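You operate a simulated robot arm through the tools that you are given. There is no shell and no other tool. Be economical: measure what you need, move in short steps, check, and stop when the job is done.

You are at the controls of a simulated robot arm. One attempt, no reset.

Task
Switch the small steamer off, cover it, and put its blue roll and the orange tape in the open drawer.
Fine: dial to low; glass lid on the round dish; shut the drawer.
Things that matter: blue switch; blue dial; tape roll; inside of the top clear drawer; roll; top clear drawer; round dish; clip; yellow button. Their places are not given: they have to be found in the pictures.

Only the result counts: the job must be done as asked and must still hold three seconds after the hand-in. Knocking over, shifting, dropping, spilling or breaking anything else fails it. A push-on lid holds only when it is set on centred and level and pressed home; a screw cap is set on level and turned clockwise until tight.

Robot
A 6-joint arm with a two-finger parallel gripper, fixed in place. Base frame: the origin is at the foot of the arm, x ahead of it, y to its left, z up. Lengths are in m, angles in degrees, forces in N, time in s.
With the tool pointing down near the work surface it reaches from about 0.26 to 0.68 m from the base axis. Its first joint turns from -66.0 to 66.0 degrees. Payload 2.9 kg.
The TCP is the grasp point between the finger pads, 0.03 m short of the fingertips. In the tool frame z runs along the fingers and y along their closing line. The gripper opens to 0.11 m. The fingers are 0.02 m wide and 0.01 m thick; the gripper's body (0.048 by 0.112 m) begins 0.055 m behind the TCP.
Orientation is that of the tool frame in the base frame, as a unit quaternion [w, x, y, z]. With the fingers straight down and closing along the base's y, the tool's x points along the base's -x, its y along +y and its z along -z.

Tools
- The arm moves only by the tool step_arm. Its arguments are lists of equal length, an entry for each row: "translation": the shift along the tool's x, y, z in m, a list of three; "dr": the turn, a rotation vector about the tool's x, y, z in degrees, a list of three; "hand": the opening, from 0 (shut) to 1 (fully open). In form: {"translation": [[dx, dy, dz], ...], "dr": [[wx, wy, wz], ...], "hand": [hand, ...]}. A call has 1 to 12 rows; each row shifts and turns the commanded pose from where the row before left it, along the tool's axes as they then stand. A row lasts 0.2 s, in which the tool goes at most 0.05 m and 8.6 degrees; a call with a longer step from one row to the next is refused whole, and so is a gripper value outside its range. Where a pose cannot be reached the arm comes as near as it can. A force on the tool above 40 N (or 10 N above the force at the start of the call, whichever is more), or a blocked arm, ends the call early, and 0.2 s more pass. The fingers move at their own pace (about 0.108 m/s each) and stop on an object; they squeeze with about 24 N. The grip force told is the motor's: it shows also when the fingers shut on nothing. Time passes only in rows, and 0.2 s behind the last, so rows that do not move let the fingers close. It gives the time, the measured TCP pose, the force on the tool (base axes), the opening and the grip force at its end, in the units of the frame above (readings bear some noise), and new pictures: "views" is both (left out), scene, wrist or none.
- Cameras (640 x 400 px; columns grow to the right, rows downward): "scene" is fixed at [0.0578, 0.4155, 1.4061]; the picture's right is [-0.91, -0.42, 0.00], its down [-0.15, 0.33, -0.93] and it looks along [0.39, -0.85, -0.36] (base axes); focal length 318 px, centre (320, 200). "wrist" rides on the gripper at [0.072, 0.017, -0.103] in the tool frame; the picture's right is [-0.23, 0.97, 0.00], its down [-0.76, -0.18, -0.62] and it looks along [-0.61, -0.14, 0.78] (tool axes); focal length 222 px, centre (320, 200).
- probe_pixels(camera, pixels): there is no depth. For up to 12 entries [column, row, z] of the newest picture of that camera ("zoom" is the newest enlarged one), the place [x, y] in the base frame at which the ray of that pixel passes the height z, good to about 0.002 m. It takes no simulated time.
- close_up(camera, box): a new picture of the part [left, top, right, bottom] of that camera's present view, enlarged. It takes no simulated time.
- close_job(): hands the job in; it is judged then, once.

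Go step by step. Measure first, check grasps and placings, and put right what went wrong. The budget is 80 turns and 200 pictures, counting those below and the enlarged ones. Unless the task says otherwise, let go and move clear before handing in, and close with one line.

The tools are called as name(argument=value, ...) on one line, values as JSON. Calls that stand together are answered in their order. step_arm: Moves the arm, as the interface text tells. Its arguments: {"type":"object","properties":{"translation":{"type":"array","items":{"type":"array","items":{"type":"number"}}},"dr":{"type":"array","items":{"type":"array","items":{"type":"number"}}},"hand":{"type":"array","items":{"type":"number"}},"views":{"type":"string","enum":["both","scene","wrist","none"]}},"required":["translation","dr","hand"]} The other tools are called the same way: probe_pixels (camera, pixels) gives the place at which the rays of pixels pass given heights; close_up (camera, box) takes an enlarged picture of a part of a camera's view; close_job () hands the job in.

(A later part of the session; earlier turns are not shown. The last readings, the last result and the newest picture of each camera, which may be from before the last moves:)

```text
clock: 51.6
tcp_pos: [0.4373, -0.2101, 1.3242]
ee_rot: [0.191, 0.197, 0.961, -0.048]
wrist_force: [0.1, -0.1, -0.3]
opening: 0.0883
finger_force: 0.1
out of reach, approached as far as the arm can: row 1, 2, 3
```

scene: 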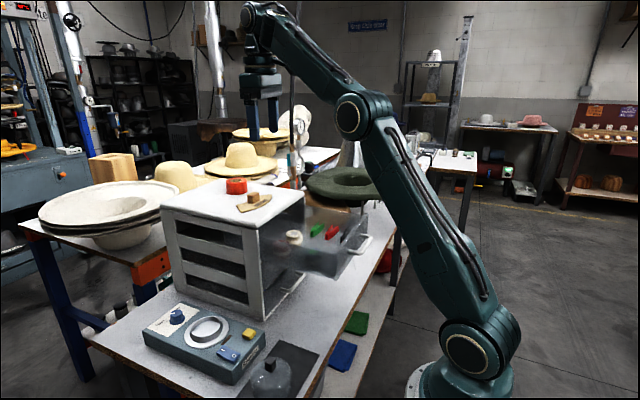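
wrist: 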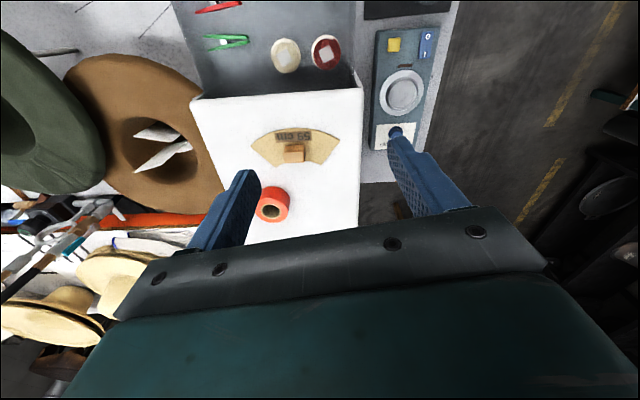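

Tilting again pushed the TCP up and outward. I'll look at the arm's posture before going on.

step_arm(translation=[[0, 0, 0]], dr=[[0, 0, 0]], hand=[0.8])

close_up(camera="scene", box=[200, 0, 456, 160])

```text
clock: 52.0
tcp_pos: [0.4382, -0.2101, 1.3233]
ee_rot: [0.191, 0.198, 0.96, -0.049]
wrist_force: [0.8, 0.1, 1.1]
opening: 0.0881
finger_force: 0.1
```

scene: 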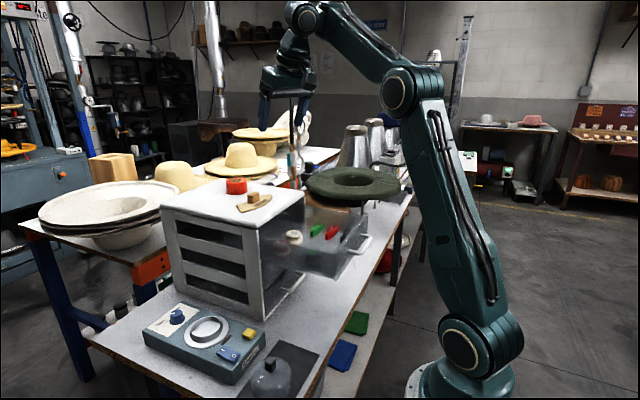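
wrist: 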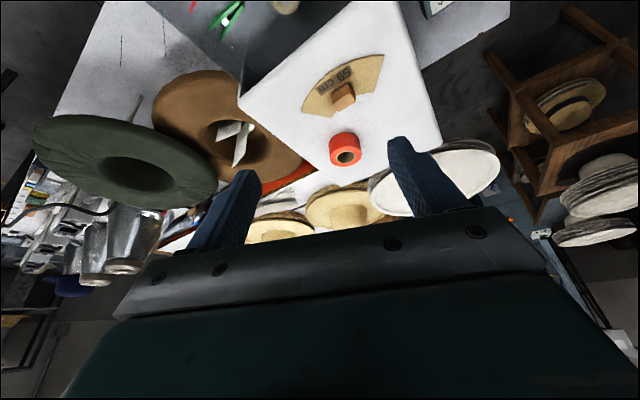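

```text
2.50 times, centred on (328, 80) of scene
```

zoom: 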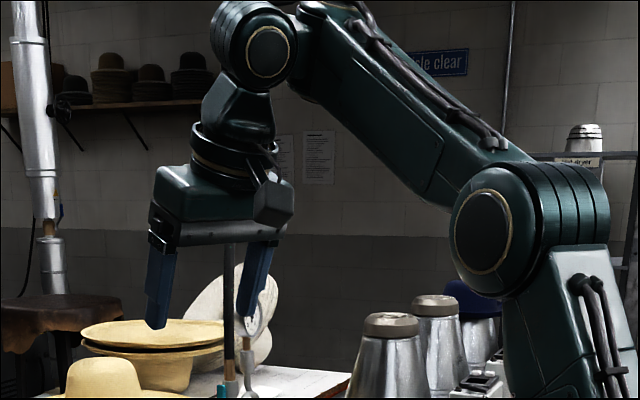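

The arm holds about a 23° tilt here. I'll keep that orientation and move toward the tape's pre-grasp point to see how well it follows.

step_arm(translation=[[-0.0236, 0.0046, 0.0344], [-0.0236, 0.0046, 0.0344], [-0.0236, 0.0046, 0.0344], [-0.0236, 0.0046, 0.0344], [-0.0236, 0.0046, 0.0344], [0, 0, 0]], dr=[[0, 0, 0], [0, 0, 0], [0, 0, 0], [0, 0, 0], [0, 0, 0], [0, 0, 0]], hand=[0.8, 0.8, 0.8, 0.8, 0.8, 0.8])

```text
clock: 53.4
tcp_pos: [0.6083, -0.2608, 1.2112]
ee_rot: [0.193, 0.198, 0.96, -0.049]
wrist_force: [0.1, -0.2, 0.0]
opening: 0.0881
finger_force: 0.1
```

scene: 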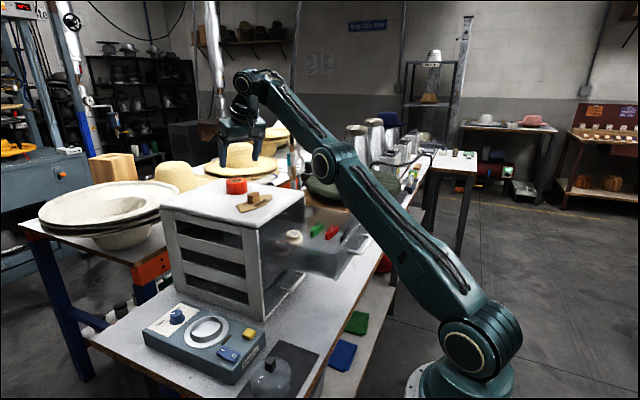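
wrist: 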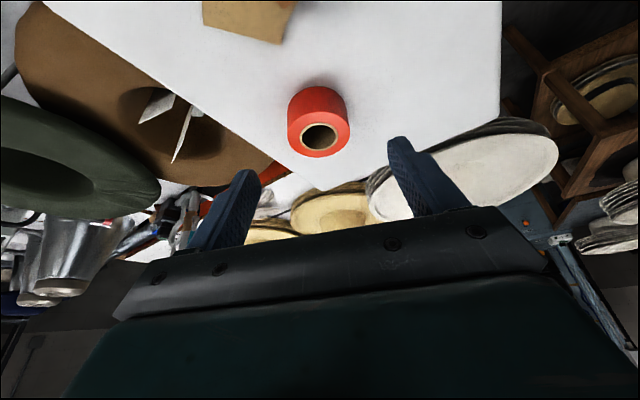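

It reached the pre-grasp exactly, and the tape is centred between the fingers. I'll refine the tape's position.

close_up(camera="wrist", box=[256, 70, 384, 170])

probe_pixels(camera="wrist", pixels=[[319.5, 137, 1.125], [289.5, 137, 1.125], [349.5, 137, 1.125], [319.5, 137, 1.13], [319.5, 98, 1.098]])

```text
4.00 times, centred on (320, 120) of wrist
```

zoom: 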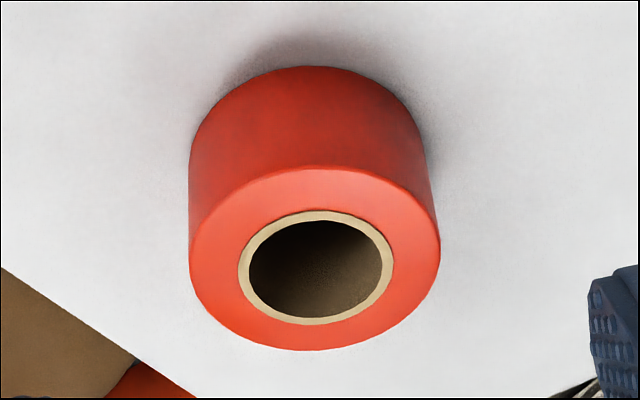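

```text
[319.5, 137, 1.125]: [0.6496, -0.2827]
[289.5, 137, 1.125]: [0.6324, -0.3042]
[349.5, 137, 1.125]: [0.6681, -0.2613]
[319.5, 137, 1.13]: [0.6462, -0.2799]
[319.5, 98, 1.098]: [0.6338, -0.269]
```

Target TCP is (0.638,-0.277,1.134). I'll advance along the tool axis and close.

step_arm(translation=[[-0.001, -0.0018, 0.035], [0, 0, 0.03], [0, 0, 0.019], [0, 0, 0], [0, 0, 0], [0, 0, 0]], dr=[[0, 0, 0], [0, 0, 0], [0, 0, 0], [0, 0, 0], [0, 0, 0], [0, 0, 0]], hand=[0.8, 0.8, 0.8, 0.8, 0, 0])

close_up(camera="scene", box=[190, 140, 302, 210])

```text
clock: 54.8
tcp_pos: [0.6368, -0.2789, 1.1354]
ee_rot: [0.191, 0.197, 0.96, -0.046]
wrist_force: [0.5, -0.2, 0.6]
opening: 0.0582
finger_force: 24.5
```

scene: 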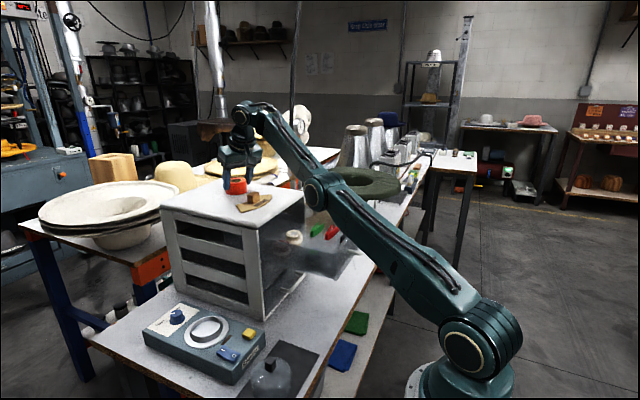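
wrist: 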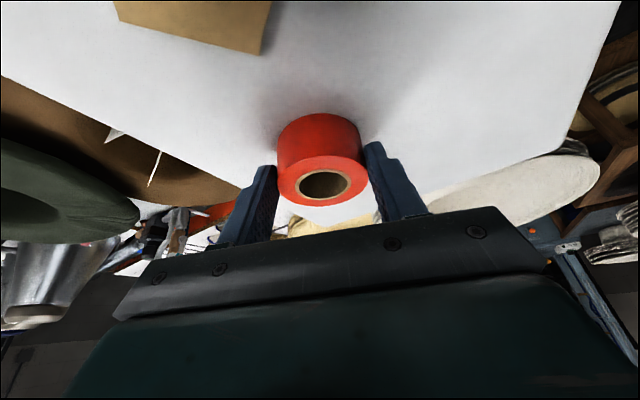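

```text
5.71 times, centred on (246, 175) of scene
```

zoom: 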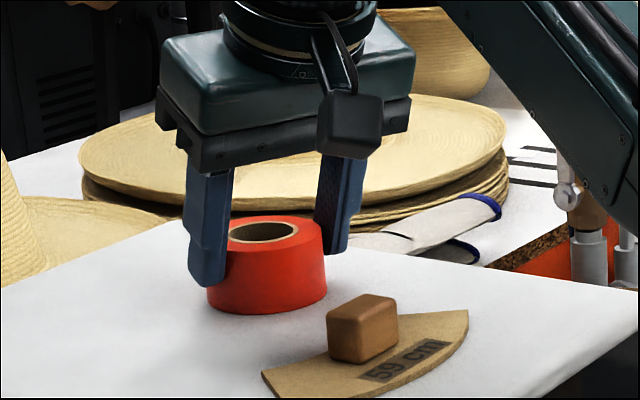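

The tape is gripped at 58 mm. I'll retract along the approach axis, then move inward in stages while checking that the tilt holds.

step_arm(translation=[[0, 0, -0.025], [0, 0, -0.03], [0, 0, -0.03], [0, 0, 0]], dr=[[0, 0, 0], [0, 0, 0], [0, 0, 0], [0, 0, 0]], hand=[0, 0, 0, 0], views="wrist")

close_up(camera="scene", box=[190, 120, 302, 210])

```text
clock: 55.8
tcp_pos: [0.6073, -0.262, 1.214]
ee_rot: [0.193, 0.197, 0.96, -0.049]
wrist_force: [0.0, 0.8, -0.8]
opening: 0.0581
finger_force: 24.0
```

wrist: 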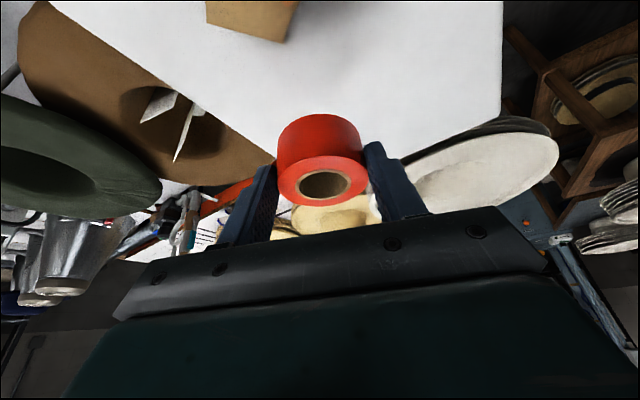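

```text
4.44 times, centred on (246, 165) of scene
```

zoom: 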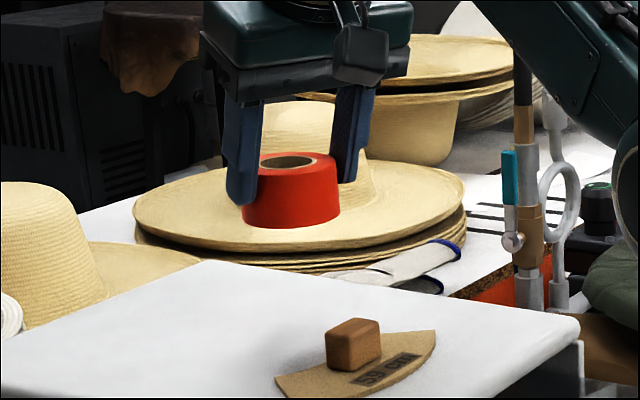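

The tape is held upright and clear. I'll move inward to above the drawer at z≈1.19.

step_arm(translation=[[0.0394, -0.0133, -0.0128], [0.0394, -0.0133, -0.0128], [0.0394, -0.0133, -0.0128], [0.0394, -0.0133, -0.0128], [0.0394, -0.0133, -0.0128], [0.0394, -0.0133, -0.0128], [0, 0, 0]], dr=[[0, 0, 0], [0, 0, 0], [0, 0, 0], [0, 0, 0], [0, 0, 0], [0, 0, 0], [0, 0, 0]], hand=[0, 0, 0, 0, 0, 0, 0])

```text
clock: 57.4
tcp_pos: [0.4338, -0.2897, 1.2975]
ee_rot: [0.191, 0.198, 0.96, -0.049]
wrist_force: [0.4, 0.2, 0.3]
opening: 0.0581
finger_force: 23.8
out of reach, approached as far as the arm can: row 2, 3, 4, 5, 6
```

scene: 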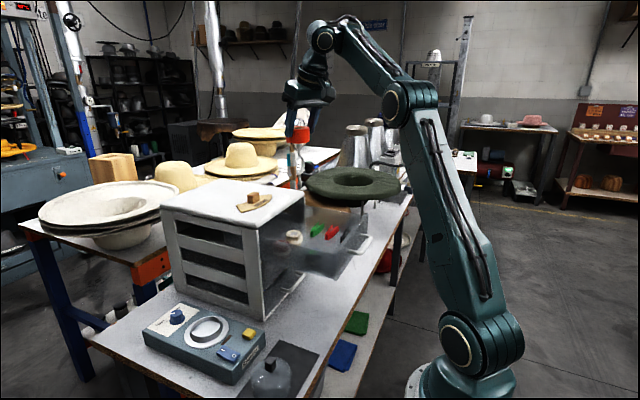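
wrist: 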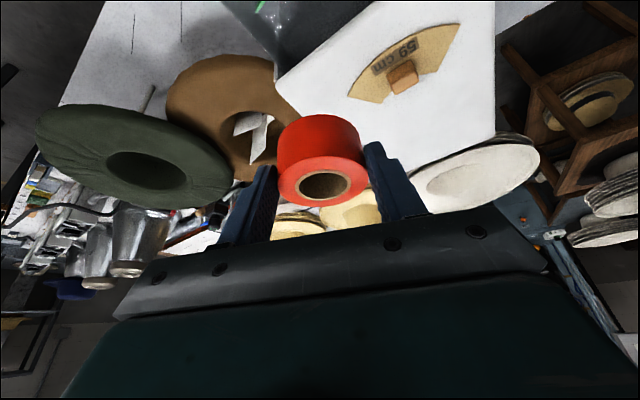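

With this tilt the arm can't come inward when leaning radially. I'll turn the whole hand about the vertical, which keeps the tape level, to yaw -90° so the lean is sideways, and see whether that frees it.

step_arm(translation=[[0, 0, 0], [0, 0, 0], [0, 0, 0], [0, 0, 0], [0, 0, 0], [0, 0, 0], [0, 0, 0], [0, 0, 0], [0, 0, 0]], dr=[[3.11, 0, 7.42], [3.11, 0, 7.42], [3.11, 0, 7.42], [3.11, 0, 7.42], [3.11, 0, 7.42], [3.11, 0, 7.42], [3.11, 0, 7.42], [3.11, 0, 7.42], [0, 0, 0]], hand=[0, 0, 0, 0, 0, 0, 0, 0, 0], views="scene")

```text
clock: 59.4
tcp_pos: [0.4366, -0.2927, 1.2997]
ee_rot: [0.147, 0.679, 0.705, -0.145]
wrist_force: [-0.5, -0.6, 0.0]
opening: 0.0582
finger_force: 23.6
out of reach, approached as far as the arm can: row 1
```

scene: 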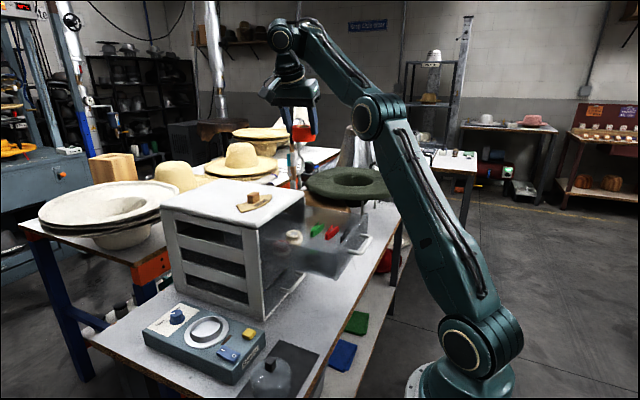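

That worked: the tilt is 23.6° with the lean sideways. Next I'll move to above the drawer spot, TCP (0.352,-0.2285,1.19).

step_arm(translation=[[0.0258, -0.0212, 0.0187], [0.0258, -0.0212, 0.0187], [0.0258, -0.0212, 0.0187], [0.0258, -0.0212, 0.0187], [0, 0, 0]], dr=[[0, 0, 0], [0, 0, 0], [0, 0, 0], [0, 0, 0], [0, 0, 0]], hand=[0, 0, 0, 0, 0])

close_up(camera="scene", box=[240, 140, 400, 280])

```text
clock: 60.6
tcp_pos: [0.4127, -0.2531, 1.2822]
ee_rot: [0.145, 0.68, 0.705, -0.144]
wrist_force: [0.0, -0.3, -0.5]
opening: 0.0581
finger_force: 23.8
out of reach, approached as far as the arm can: row 1, 2, 3, 4
```

scene: 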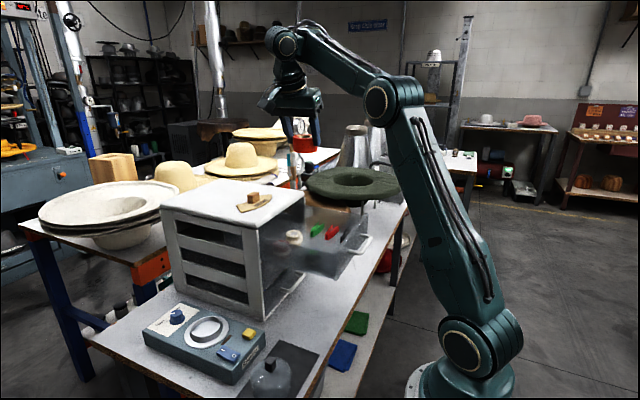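
wrist: 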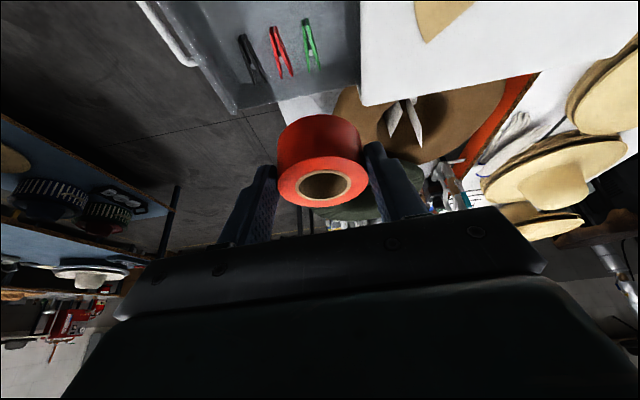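

```text
2.86 times, centred on (320, 210) of scene
```

zoom: 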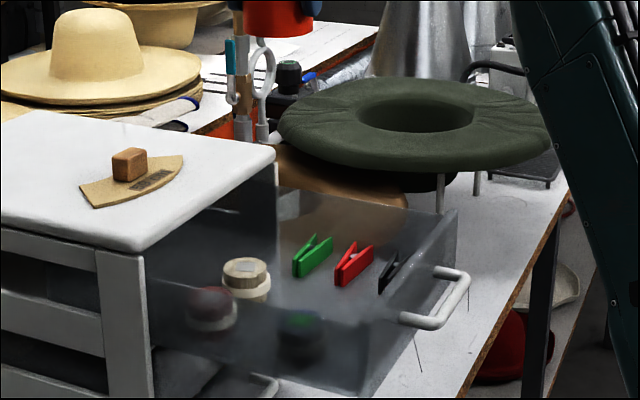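

Still constrained by the remaining outward component. I'll rotate about 32° further about the vertical to φ≈-120° and try again.

step_arm(translation=[[0, 0, 0], [0, 0, 0], [0, 0, 0], [0, 0, 0], [0, 0, 0]], dr=[[3.17, 0, 7.19], [3.17, 0, 7.19], [3.17, 0, 7.19], [3.17, 0, 7.19], [0, 0, 0]], hand=[0, 0, 0, 0, 0], views="none")

step_arm(translation=[[0, 0, 0.02], [0, 0, 0.02], [0, 0, 0]], dr=[[0, 0, 0], [0, 0, 0], [0, 0, 0]], hand=[0, 0, 0], views="scene")

```text
clock: 61.8
tcp_pos: [0.3966, -0.2523, 1.2607]
ee_rot: [0.103, 0.845, 0.495, -0.173]
wrist_force: [-0.2, -0.7, -1.2]
opening: 0.0584
finger_force: 24.3
out of reach, approached as far as the arm can: row 3, 4
```

```text
clock: 62.6
tcp_pos: [0.3898, -0.2672, 1.2235]
ee_rot: [0.103, 0.844, 0.494, -0.179]
wrist_force: [1.0, 0.0, -0.5]
opening: 0.058
finger_force: 24.1
```

scene: 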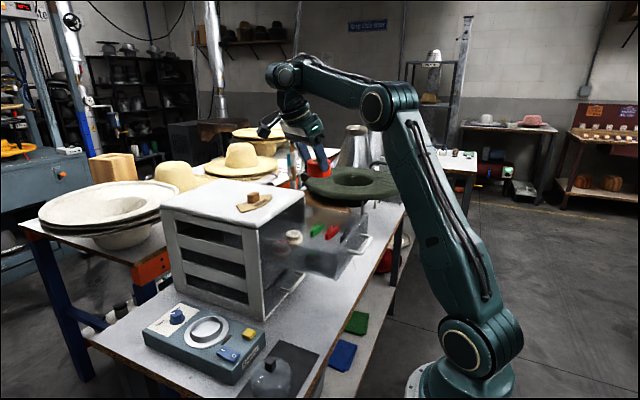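

It now descends freely, with the tilt at 24° and φ=-120°. I'll move to above the spot at z=1.13.

step_arm(translation=[[0.0188, -0.0146, 0.0257], [0.0188, -0.0146, 0.0257], [0.0188, -0.0146, 0.0257], [0, 0, 0]], dr=[[0, 0, 0], [0, 0, 0], [0, 0, 0], [0, 0, 0]], hand=[0, 0, 0, 0])

close_up(camera="scene", box=[240, 160, 400, 280])

close_up(camera="wrist", box=[180, 20, 480, 220])

```text
clock: 63.6
tcp_pos: [0.4015, -0.2536, 1.2148]
ee_rot: [0.103, 0.844, 0.495, -0.18]
wrist_force: [-0.4, -1.0, -1.4]
opening: 0.0584
finger_force: 24.5
out of reach, approached as far as the arm can: row 1, 2, 3
```

scene: 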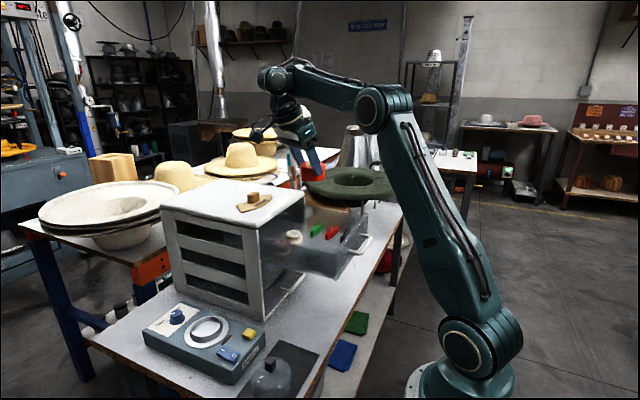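
wrist: 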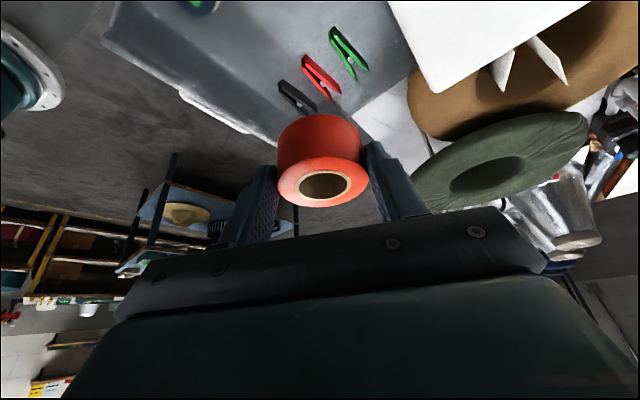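

```text
3.33 times, centred on (320, 220) of scene
```

zoom: 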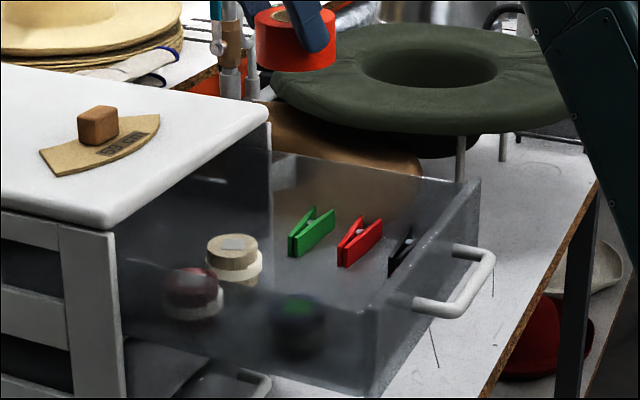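

```text
2.00 times, centred on (330, 120) of wrist
```

zoom: 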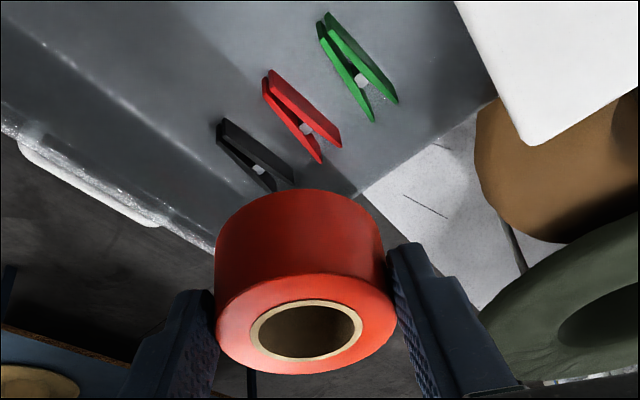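

The tilted pose stays limited near the drawer, while vertical poses reach it fine. I'll bring the hand upright, which leaves the tape about 24° off level in the grip. Then I'll lower it over the spot and let the floor level it in the fingers by gentle pressing before release.

step_arm(translation=[[0, 0, 0], [0, 0, 0], [0, 0, 0], [-0.003, -0.0157, 0.0283], [-0.003, -0.0157, 0.0283], [-0.003, -0.0157, 0.0283], [0, 0, 0]], dr=[[0, 8.03, 0], [0, 8.03, 0], [0, 8.03, 0], [0, 0, 0], [0, 0, 0], [0, 0, 0], [0, 0, 0]], hand=[0, 0, 0, 0, 0, 0, 0])

close_up(camera="scene", box=[240, 160, 400, 280])

close_up(camera="wrist", box=[180, 20, 480, 220])

```text
clock: 65.2
tcp_pos: [0.4043, -0.2331, 1.1927]
ee_rot: [-0.005, 0.863, 0.506, 0.001]
wrist_force: [-0.3, -0.1, -0.1]
opening: 0.0581
finger_force: 23.7
out of reach, approached as far as the arm can: row 4, 5, 6
```

scene: 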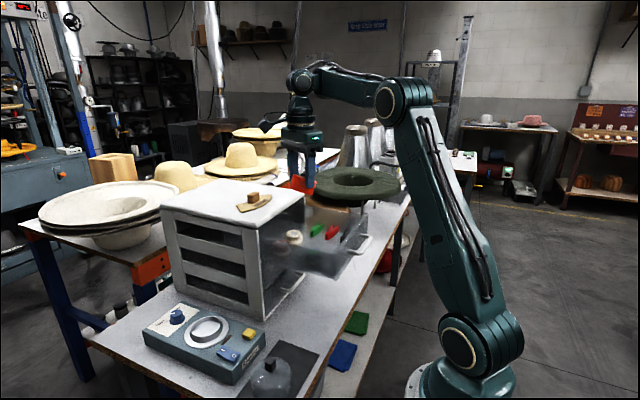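
wrist: 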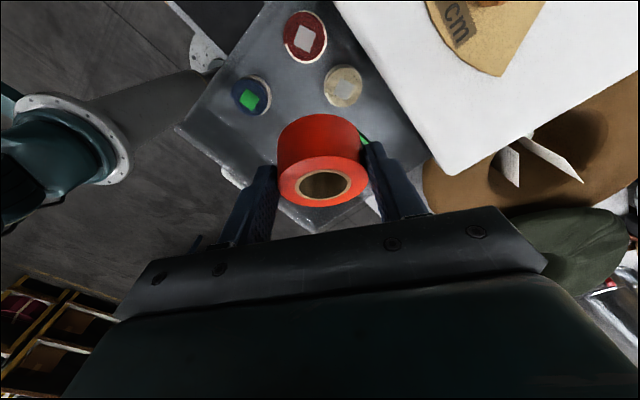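

```text
3.33 times, centred on (320, 220) of scene
```

zoom: 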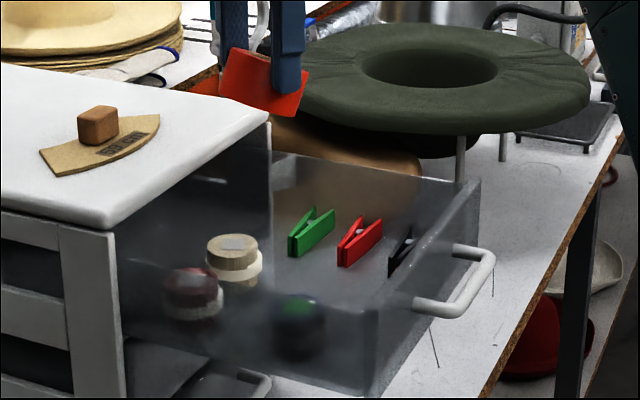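

```text
2.00 times, centred on (330, 120) of wrist
```

zoom: 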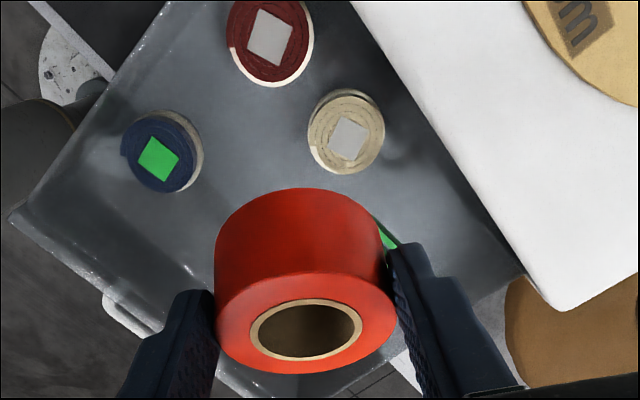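

Tape is held firmly. The remaining limit seems tied to the hand's yaw of -120°; yaw -90° reached this area before. I'll rotate back to -90° and move over the spot.

step_arm(translation=[[0, 0, 0], [0, 0, 0], [0, 0, 0], [0, 0, 0], [-0.0025, -0.026, 0.0315], [-0.0025, -0.026, 0.0315], [0, 0, 0]], dr=[[0, 0, -7.5], [0, 0, -7.5], [0, 0, -7.5], [0, 0, -7.5], [0, 0, 0], [0, 0, 0], [0, 0, 0]], hand=[0, 0, 0, 0, 0, 0, 0])

close_up(camera="scene", box=[240, 160, 400, 280])

close_up(camera="wrist", box=[180, 20, 480, 220])

```text
clock: 66.8
tcp_pos: [0.3966, -0.2471, 1.1921]
ee_rot: [-0.006, 0.703, 0.711, 0.001]
wrist_force: [0.7, 0.4, -1.3]
opening: 0.0581
finger_force: 23.9
out of reach, approached as far as the arm can: row 5, 6
```

scene: 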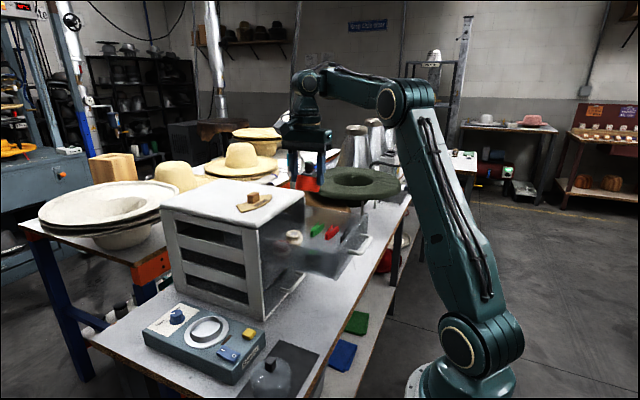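
wrist: 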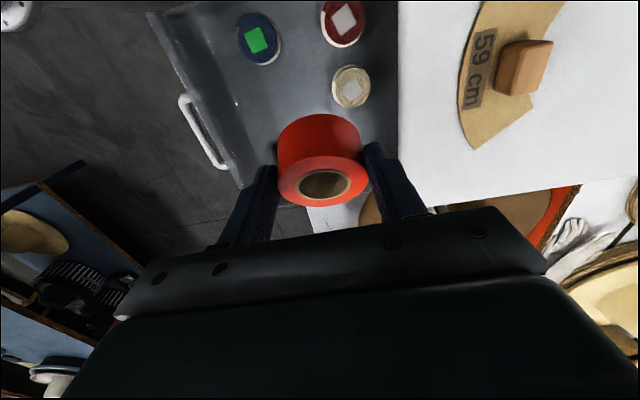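

```text
3.33 times, centred on (320, 220) of scene
```

zoom: 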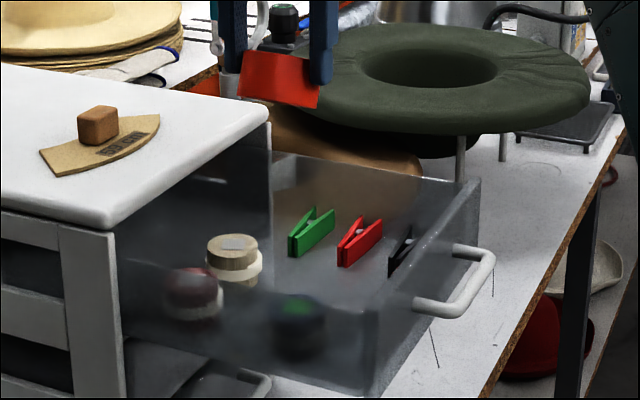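

```text
2.00 times, centred on (330, 120) of wrist
```

zoom: 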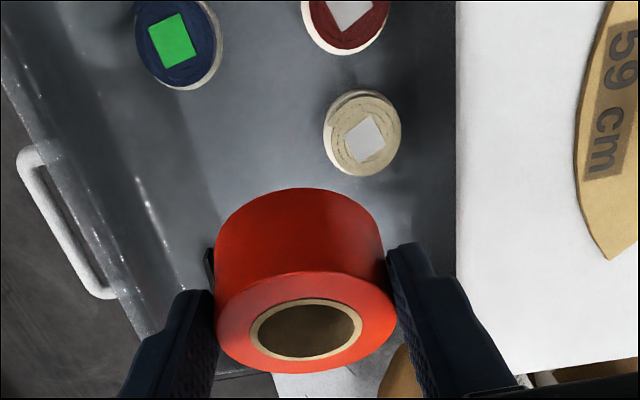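

I'll test a pose that was definitely reachable before, (0.3475,-0.169,1.183) at yaw -90°, to find out whether the wrist is now in another configuration.

step_arm(translation=[[0.039, -0.0245, 0.005], [0.039, -0.0245, 0.005], [0, 0, 0]], dr=[[0, 0, 0], [0, 0, 0], [0, 0, 0]], hand=[0, 0, 0], views="scene")

```text
clock: 67.6
tcp_pos: [0.3934, -0.2029, 1.2071]
ee_rot: [-0.014, 0.703, 0.711, 0.012]
wrist_force: [0.2, -0.5, -0.6]
opening: 0.058
finger_force: 23.9
out of reach, approached as far as the arm can: row 1, 2
```

scene: 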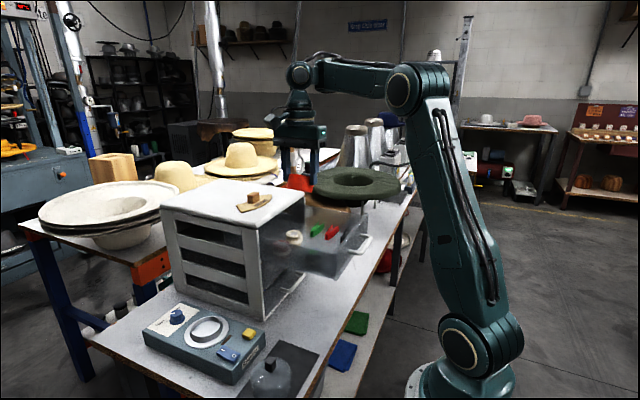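

The wrist has evidently ended up in a different configuration that blocks low, close-in poses. I'll go back to the original yaw 0 at height and retry an early pose near (0.33,-0.02,1.16) to see if it unwinds.

step_arm(translation=[[0, 0, -0.045], [0, 0, 0], [0, 0, 0], [0, 0, 0], [0, 0, 0], [0, 0, 0], [0, 0, 0], [0, 0, 0], [0, 0, 0], [0, 0, 0], [0, 0, 0], [0, 0, 0]], dr=[[0, 0, 0], [0, 0, -8.18], [0, 0, -8.18], [0, 0, -8.18], [0, 0, -8.18], [0, 0, -8.18], [0, 0, -8.18], [0, 0, -8.18], [0, 0, -8.18], [0, 0, -8.18], [0, 0, -8.18], [0, 0, -8.18]], hand=[0, 0, 0, 0, 0, 0, 0, 0, 0, 0, 0, 0], views="none")

step_arm(translation=[[0.016, 0.036, 0.015], [0.016, 0.036, 0.015], [0.016, 0.036, 0.02], [0.016, 0.036, 0.02], [0, 0.036, 0.02], [0, 0, 0]], dr=[[0, 0, 0], [0, 0, 0], [0, 0, 0], [0, 0, 0], [0, 0, 0], [0, 0, 0]], hand=[0, 0, 0, 0, 0, 0])

```text
clock: 70.2
tcp_pos: [0.4007, -0.2055, 1.2353]
ee_rot: [-0.001, -0.007, 1.0, 0.002]
wrist_force: [0.1, 0.8, 0.1]
opening: 0.058
finger_force: 23.9
out of reach, approached as far as the arm can: row 1
```

```text
clock: 71.6
tcp_pos: [0.3357, -0.0252, 1.1454]
ee_rot: [-0.001, -0.007, 1.0, 0.002]
wrist_force: [0.6, 0.5, -1.3]
opening: 0.0581
finger_force: 24.3
```

scene: 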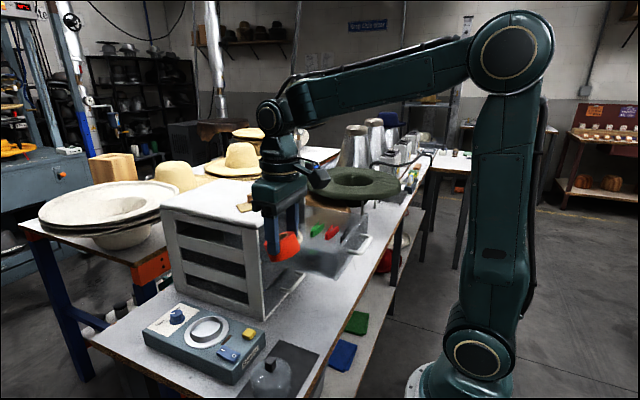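
wrist: 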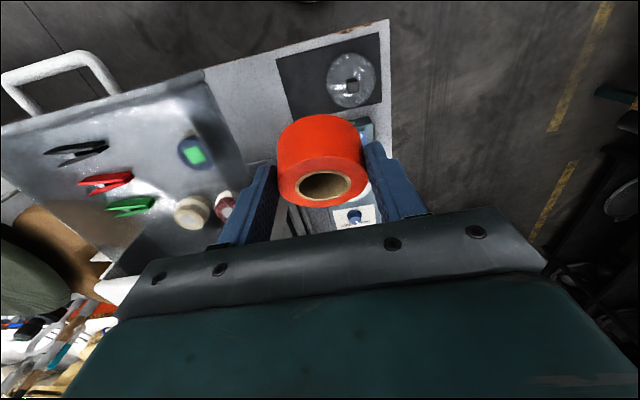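

It works here, so the arm is free again. I'll turn to yaw -90° at this spot and carry the tape over the drawer as I did with the roll.

step_arm(translation=[[0, 0, -0.02], [0, 0, 0], [0, 0, 0], [0, 0, 0], [0, 0, 0], [0, 0, 0], [0, 0, 0], [0, 0, 0], [0, 0, 0], [0, 0, 0], [0, 0, 0], [0, 0, 0]], dr=[[0, 0, 0], [0, 0, 8.12], [0, 0, 8.12], [0, 0, 8.12], [0, 0, 8.12], [0, 0, 8.12], [0, 0, 8.12], [0, 0, 8.12], [0, 0, 8.12], [0, 0, 8.12], [0, 0, 8.12], [0, 0, 8.12]], hand=[0, 0, 0, 0, 0, 0, 0, 0, 0, 0, 0, 0], views="none")

step_arm(translation=[[-0.0426, 0.0036, 0], [-0.0426, 0.0036, 0], [-0.0426, 0.0036, 0], [-0.0426, 0.0036, 0], [-0.0426, 0.0036, 0], [0, 0, 0]], dr=[[0, 0, 0], [0, 0, 0], [0, 0, 0], [0, 0, 0], [0, 0, 0], [0, 0, 0]], hand=[0, 0, 0, 0, 0, 0])

close_up(camera="scene", box=[240, 180, 400, 280])

close_up(camera="wrist", box=[180, 20, 480, 220])

```text
clock: 74.2
tcp_pos: [0.3351, -0.0258, 1.1666]
ee_rot: [-0.001, 0.7, 0.714, 0.001]
wrist_force: [-0.1, 0.4, -0.3]
opening: 0.0579
finger_force: 23.8
```

```text
clock: 75.6
tcp_pos: [0.356, -0.2388, 1.1656]
ee_rot: [-0.002, 0.698, 0.716, 0.0]
wrist_force: [-0.1, 0.8, -0.6]
opening: 0.0582
finger_force: 24.0
```

scene: 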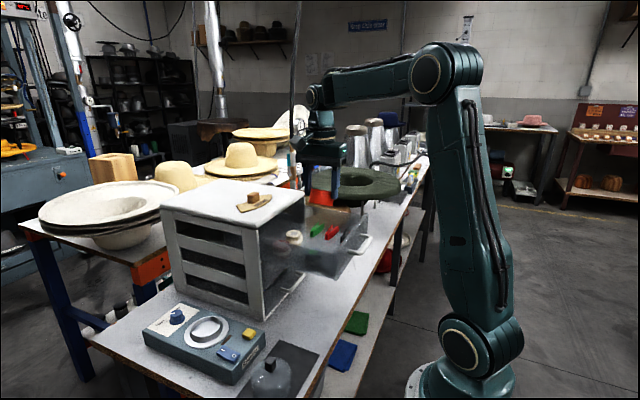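
wrist: 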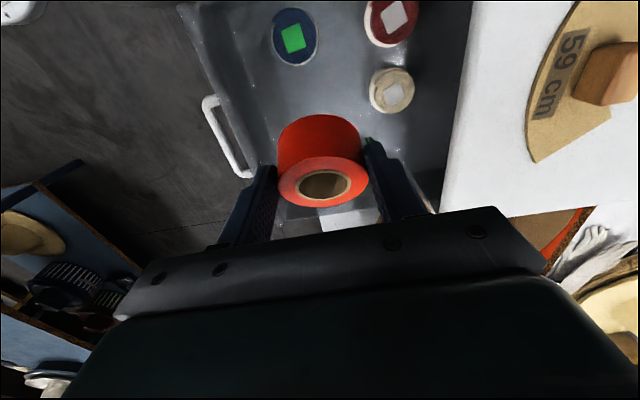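

```text
4.00 times, centred on (320, 230) of scene
```

zoom: 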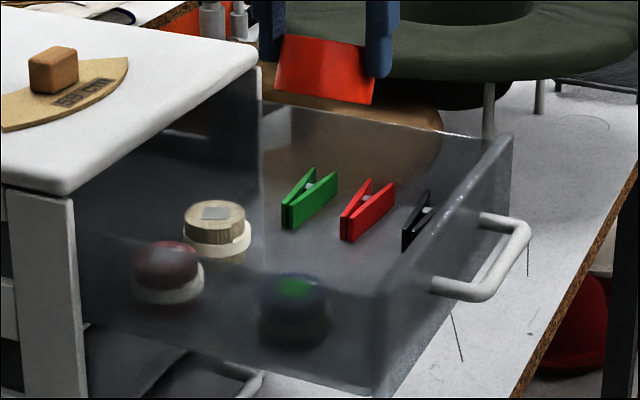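

```text
2.00 times, centred on (330, 120) of wrist
```

zoom: 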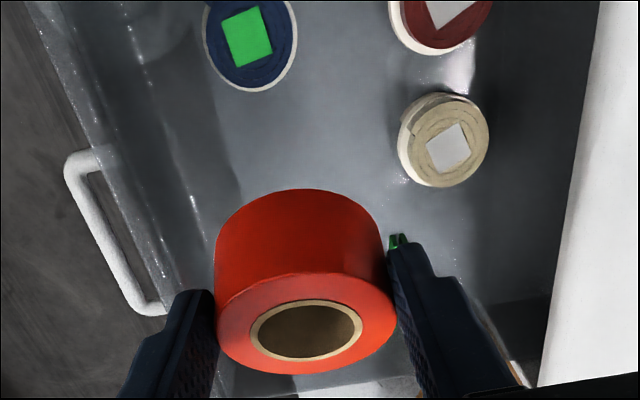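

The tape is directly over the free spot. I'll lower to just above contact, then continue in small steps.

step_arm(translation=[[0, -0.002, 0.04], [0, 0, 0.04], [0, 0, 0.03], [0, 0, 0.006], [0, 0, 0.003], [0, 0, 0.003], [0, 0, 0]], dr=[[0, 0, 0], [0, 0, 0], [0, 0, 0], [0, 0, 0], [0, 0, 0], [0, 0, 0], [0, 0, 0]], hand=[0, 0, 0, 0, 0, 0, 0], views="wrist")

step_arm(translation=[[0, 0, 0.002], [0, 0, 0.002], [0, 0, 0.002], [0, 0, 0]], dr=[[0, 0, 0], [0, 0, 0], [0, 0, 0], [0, 0, 0]], hand=[0, 0, 0, 0], views="none")

close_up(camera="scene", box=[260, 200, 372, 280])

```text
clock: 77.2
tcp_pos: [0.356, -0.2373, 1.0438]
ee_rot: [0.0, 0.699, 0.716, 0.001]
wrist_force: [0.5, 3.7, 17.0]
opening: 0.0583
finger_force: 23.8
```

wrist: 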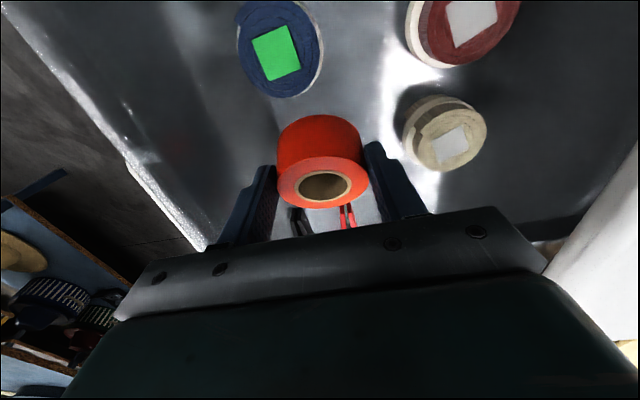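

```text
clock: 78.2
tcp_pos: [0.355, -0.2379, 1.0373]
ee_rot: [-0.001, 0.698, 0.716, 0.002]
wrist_force: [0.7, 2.2, 16.4]
opening: 0.058
finger_force: 24.5
```

```text
5.00 times, centred on (316, 240) of scene
```

zoom: 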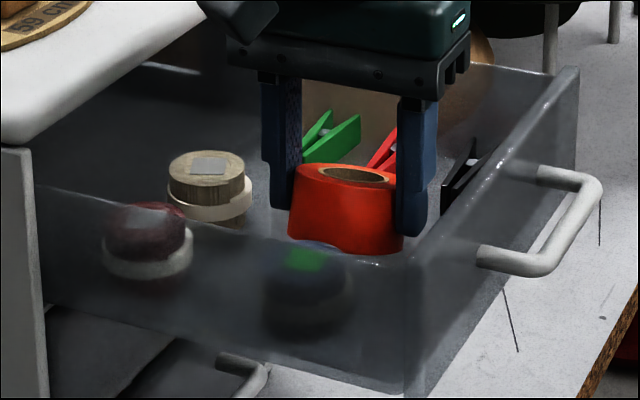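

It is levelling under about 16 N. I'll keep pressing slowly until the force rises, which will mean it's flat.

step_arm(translation=[[0, 0, 0.0015], [0, 0, 0.0015], [0, 0, 0.0015], [0, 0, 0]], dr=[[0, 0, 0], [0, 0, 0], [0, 0, 0], [0, 0, 0]], hand=[0, 0, 0, 0], views="wrist")

close_up(camera="scene", box=[260, 200, 372, 280])

```text
clock: 79.2
tcp_pos: [0.355, -0.2388, 1.0325]
ee_rot: [-0.002, 0.699, 0.715, 0.0]
wrist_force: [0.9, 1.9, 14.0]
opening: 0.0584
finger_force: 23.8
```

wrist: 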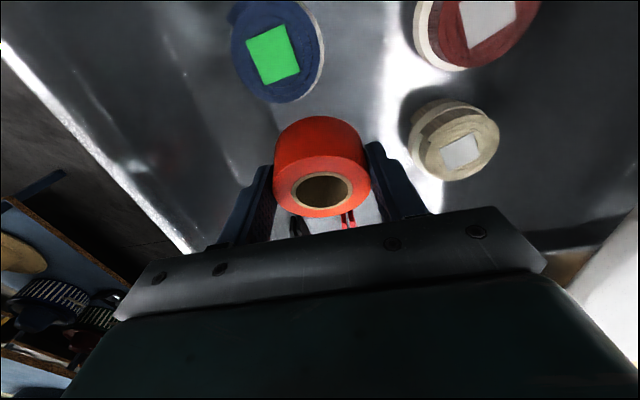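

```text
5.00 times, centred on (316, 240) of scene
```

zoom: 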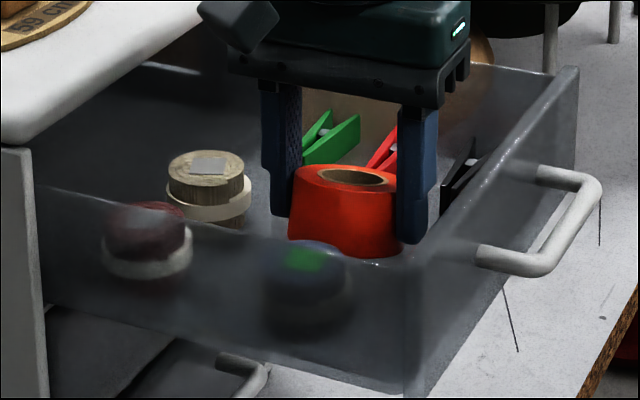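

Still pivoting at a steady 14 N. I'll press about 6 mm further.

step_arm(translation=[[0, 0, 0.0015], [0, 0, 0.0015], [0, 0, 0.0015], [0, 0, 0.0015], [0, 0, 0]], dr=[[0, 0, 0], [0, 0, 0], [0, 0, 0], [0, 0, 0], [0, 0, 0]], hand=[0, 0, 0, 0, 0], views="wrist")

close_up(camera="scene", box=[260, 200, 372, 280])

```text
clock: 80.4
tcp_pos: [0.3546, -0.2371, 1.0268]
ee_rot: [-0.002, 0.699, 0.715, 0.001]
wrist_force: [0.3, 0.6, 14.0]
opening: 0.0584
finger_force: 23.6
```

wrist: 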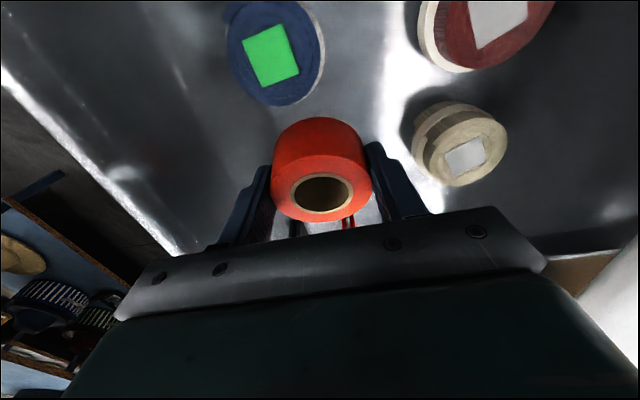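

```text
5.00 times, centred on (316, 240) of scene
```

zoom: 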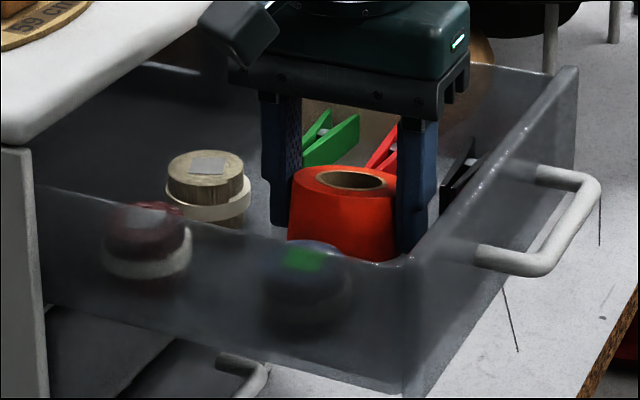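

Nearly level. I'll press a final 4 mm, open slightly and lift clear.

step_arm(translation=[[0, 0, 0.002], [0, 0, 0.002], [0, 0, -0.001], [0, 0, 0], [0, 0, 0], [0, 0, -0.02], [0, 0, -0.04], [0, 0, -0.045], [0, 0, -0.045], [0, 0, 0]], dr=[[0, 0, 0], [0, 0, 0], [0, 0, 0], [0, 0, 0], [0, 0, 0], [0, 0, 0], [0, 0, 0], [0, 0, 0], [0, 0, 0], [0, 0, 0]], hand=[0, 0, 0, 0.66, 0.66, 0.66, 0.66, 0.66, 0.66, 0.66])

close_up(camera="scene", box=[260, 200, 372, 280])

close_up(camera="scene", box=[230, 320, 342, 400])

```text
clock: 82.6
tcp_pos: [0.3547, -0.2385, 1.1742]
ee_rot: [-0.003, 0.698, 0.716, 0.001]
wrist_force: [-0.1, -0.2, -0.4]
opening: 0.0725
finger_force: 0.1
```

scene: 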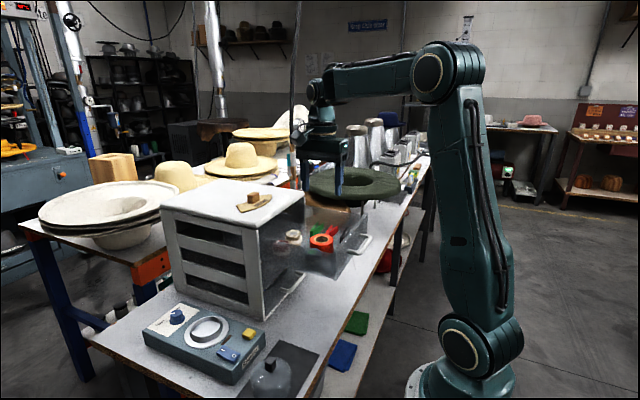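
wrist: 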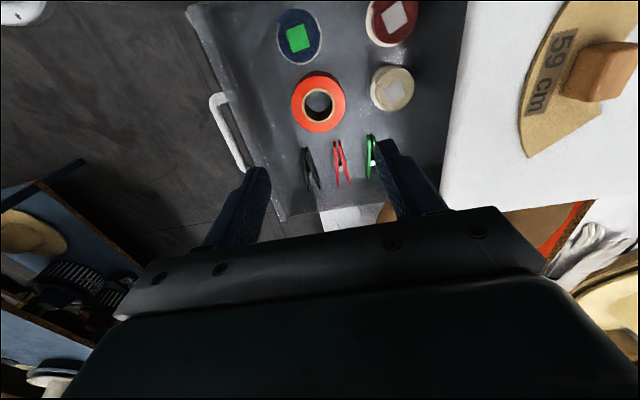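

```text
5.00 times, centred on (316, 240) of scene
```

zoom: 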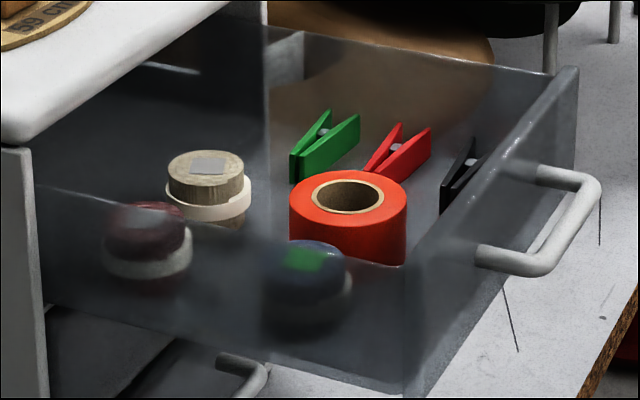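

```text
5.00 times, centred on (286, 360) of scene
```

zoom: 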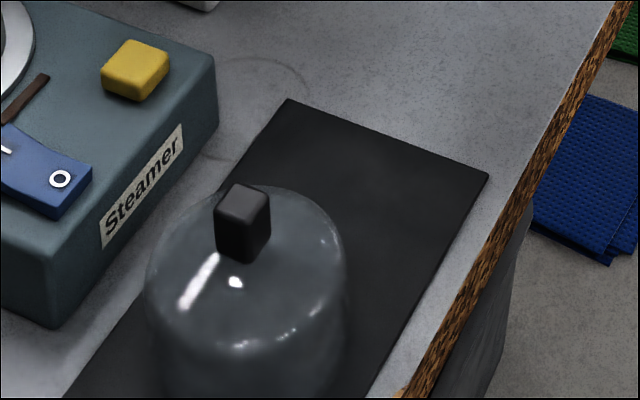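

The tape lies flat in the drawer with everything else undisturbed. Next comes shutting the drawer, so I'll locate the handle bar.

probe_pixels(camera="wrist", pixels=[[214, 102, 1.0], [214, 102, 1.04], [242, 170, 1.0], [242, 170, 1.04], [188, 8, 1.058], [275, 220, 1.058]])

probe_pixels(camera="scene", pixels=[[359, 252.4, 1.0], [359, 252.4, 1.04], [370.5, 237, 1.0], [370.5, 237, 1.04], [366, 237, 1.02], [332, 254, 1.058]])

```text
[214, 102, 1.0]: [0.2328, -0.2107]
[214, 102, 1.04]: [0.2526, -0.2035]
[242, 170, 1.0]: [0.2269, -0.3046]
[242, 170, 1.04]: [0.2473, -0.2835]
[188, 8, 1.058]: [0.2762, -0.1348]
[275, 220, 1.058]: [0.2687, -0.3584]
```

```text
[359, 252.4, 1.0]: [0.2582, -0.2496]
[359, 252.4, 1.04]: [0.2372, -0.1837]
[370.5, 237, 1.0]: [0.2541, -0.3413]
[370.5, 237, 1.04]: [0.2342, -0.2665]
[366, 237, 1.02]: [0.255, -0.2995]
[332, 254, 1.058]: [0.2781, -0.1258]
```

The handle bar is at x≈0.240, z≈1.027, y -0.206…-0.290. I'll close the fingers, turn to yaw 0 and come down in front of the bar's centre.

step_arm(translation=[[0, 0, 0], [0, 0, 0], [0, 0, 0], [0, 0, 0], [0, 0, 0], [0, 0, 0], [0, 0, 0], [0, 0, 0], [0, 0, 0], [0, 0, 0], [0, 0, 0]], dr=[[0, 0, -8.32], [0, 0, -8.32], [0, 0, -8.32], [0, 0, -8.32], [0, 0, -8.32], [0, 0, -8.32], [0, 0, -8.32], [0, 0, -8.32], [0, 0, -8.32], [0, 0, -8.32], [0, 0, -8.32]], hand=[0.6, 0.3, 0, 0, 0, 0, 0, 0, 0, 0, 0], views="none")

step_arm(translation=[[0.0465, -0.003, 0], [0.0465, -0.003, 0], [0.0465, -0.003, 0], [0, 0, 0.045], [0, 0, 0.046], [0, 0, 0.046], [0, 0, 0]], dr=[[0, 0, 0], [0, 0, 0], [0, 0, 0], [0, 0, 0], [0, 0, 0], [0, 0, 0], [0, 0, 0]], hand=[0, 0, 0, 0, 0, 0, 0])

close_up(camera="scene", box=[300, 200, 412, 280])

```text
clock: 85.0
tcp_pos: [0.3549, -0.2377, 1.1738]
ee_rot: [-0.001, -0.027, 1.0, 0.003]
wrist_force: [0.2, -1.3, -0.1]
opening: 0.0002
finger_force: 23.6
```

```text
clock: 86.6
tcp_pos: [0.2166, -0.2541, 1.0357]
ee_rot: [0.0, -0.025, 1.0, 0.001]
wrist_force: [-0.5, 0.4, 0.4]
opening: 0.0
finger_force: 24.1
```

scene: 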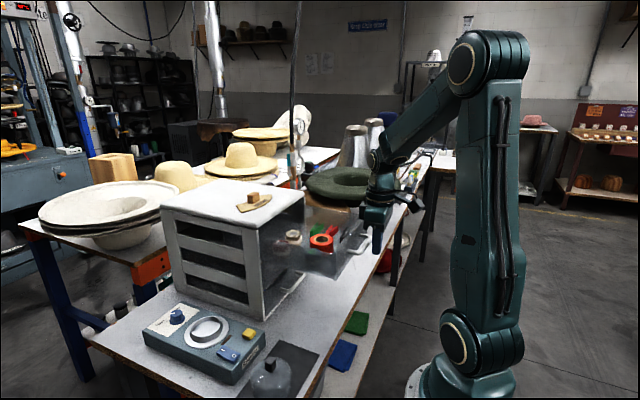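
wrist: 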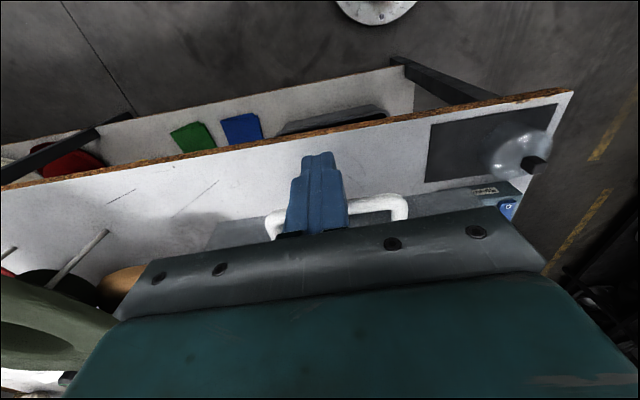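

```text
5.00 times, centred on (356, 240) of scene
```

zoom: 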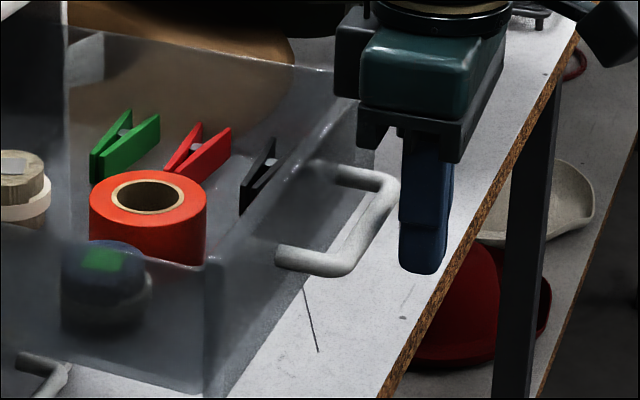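

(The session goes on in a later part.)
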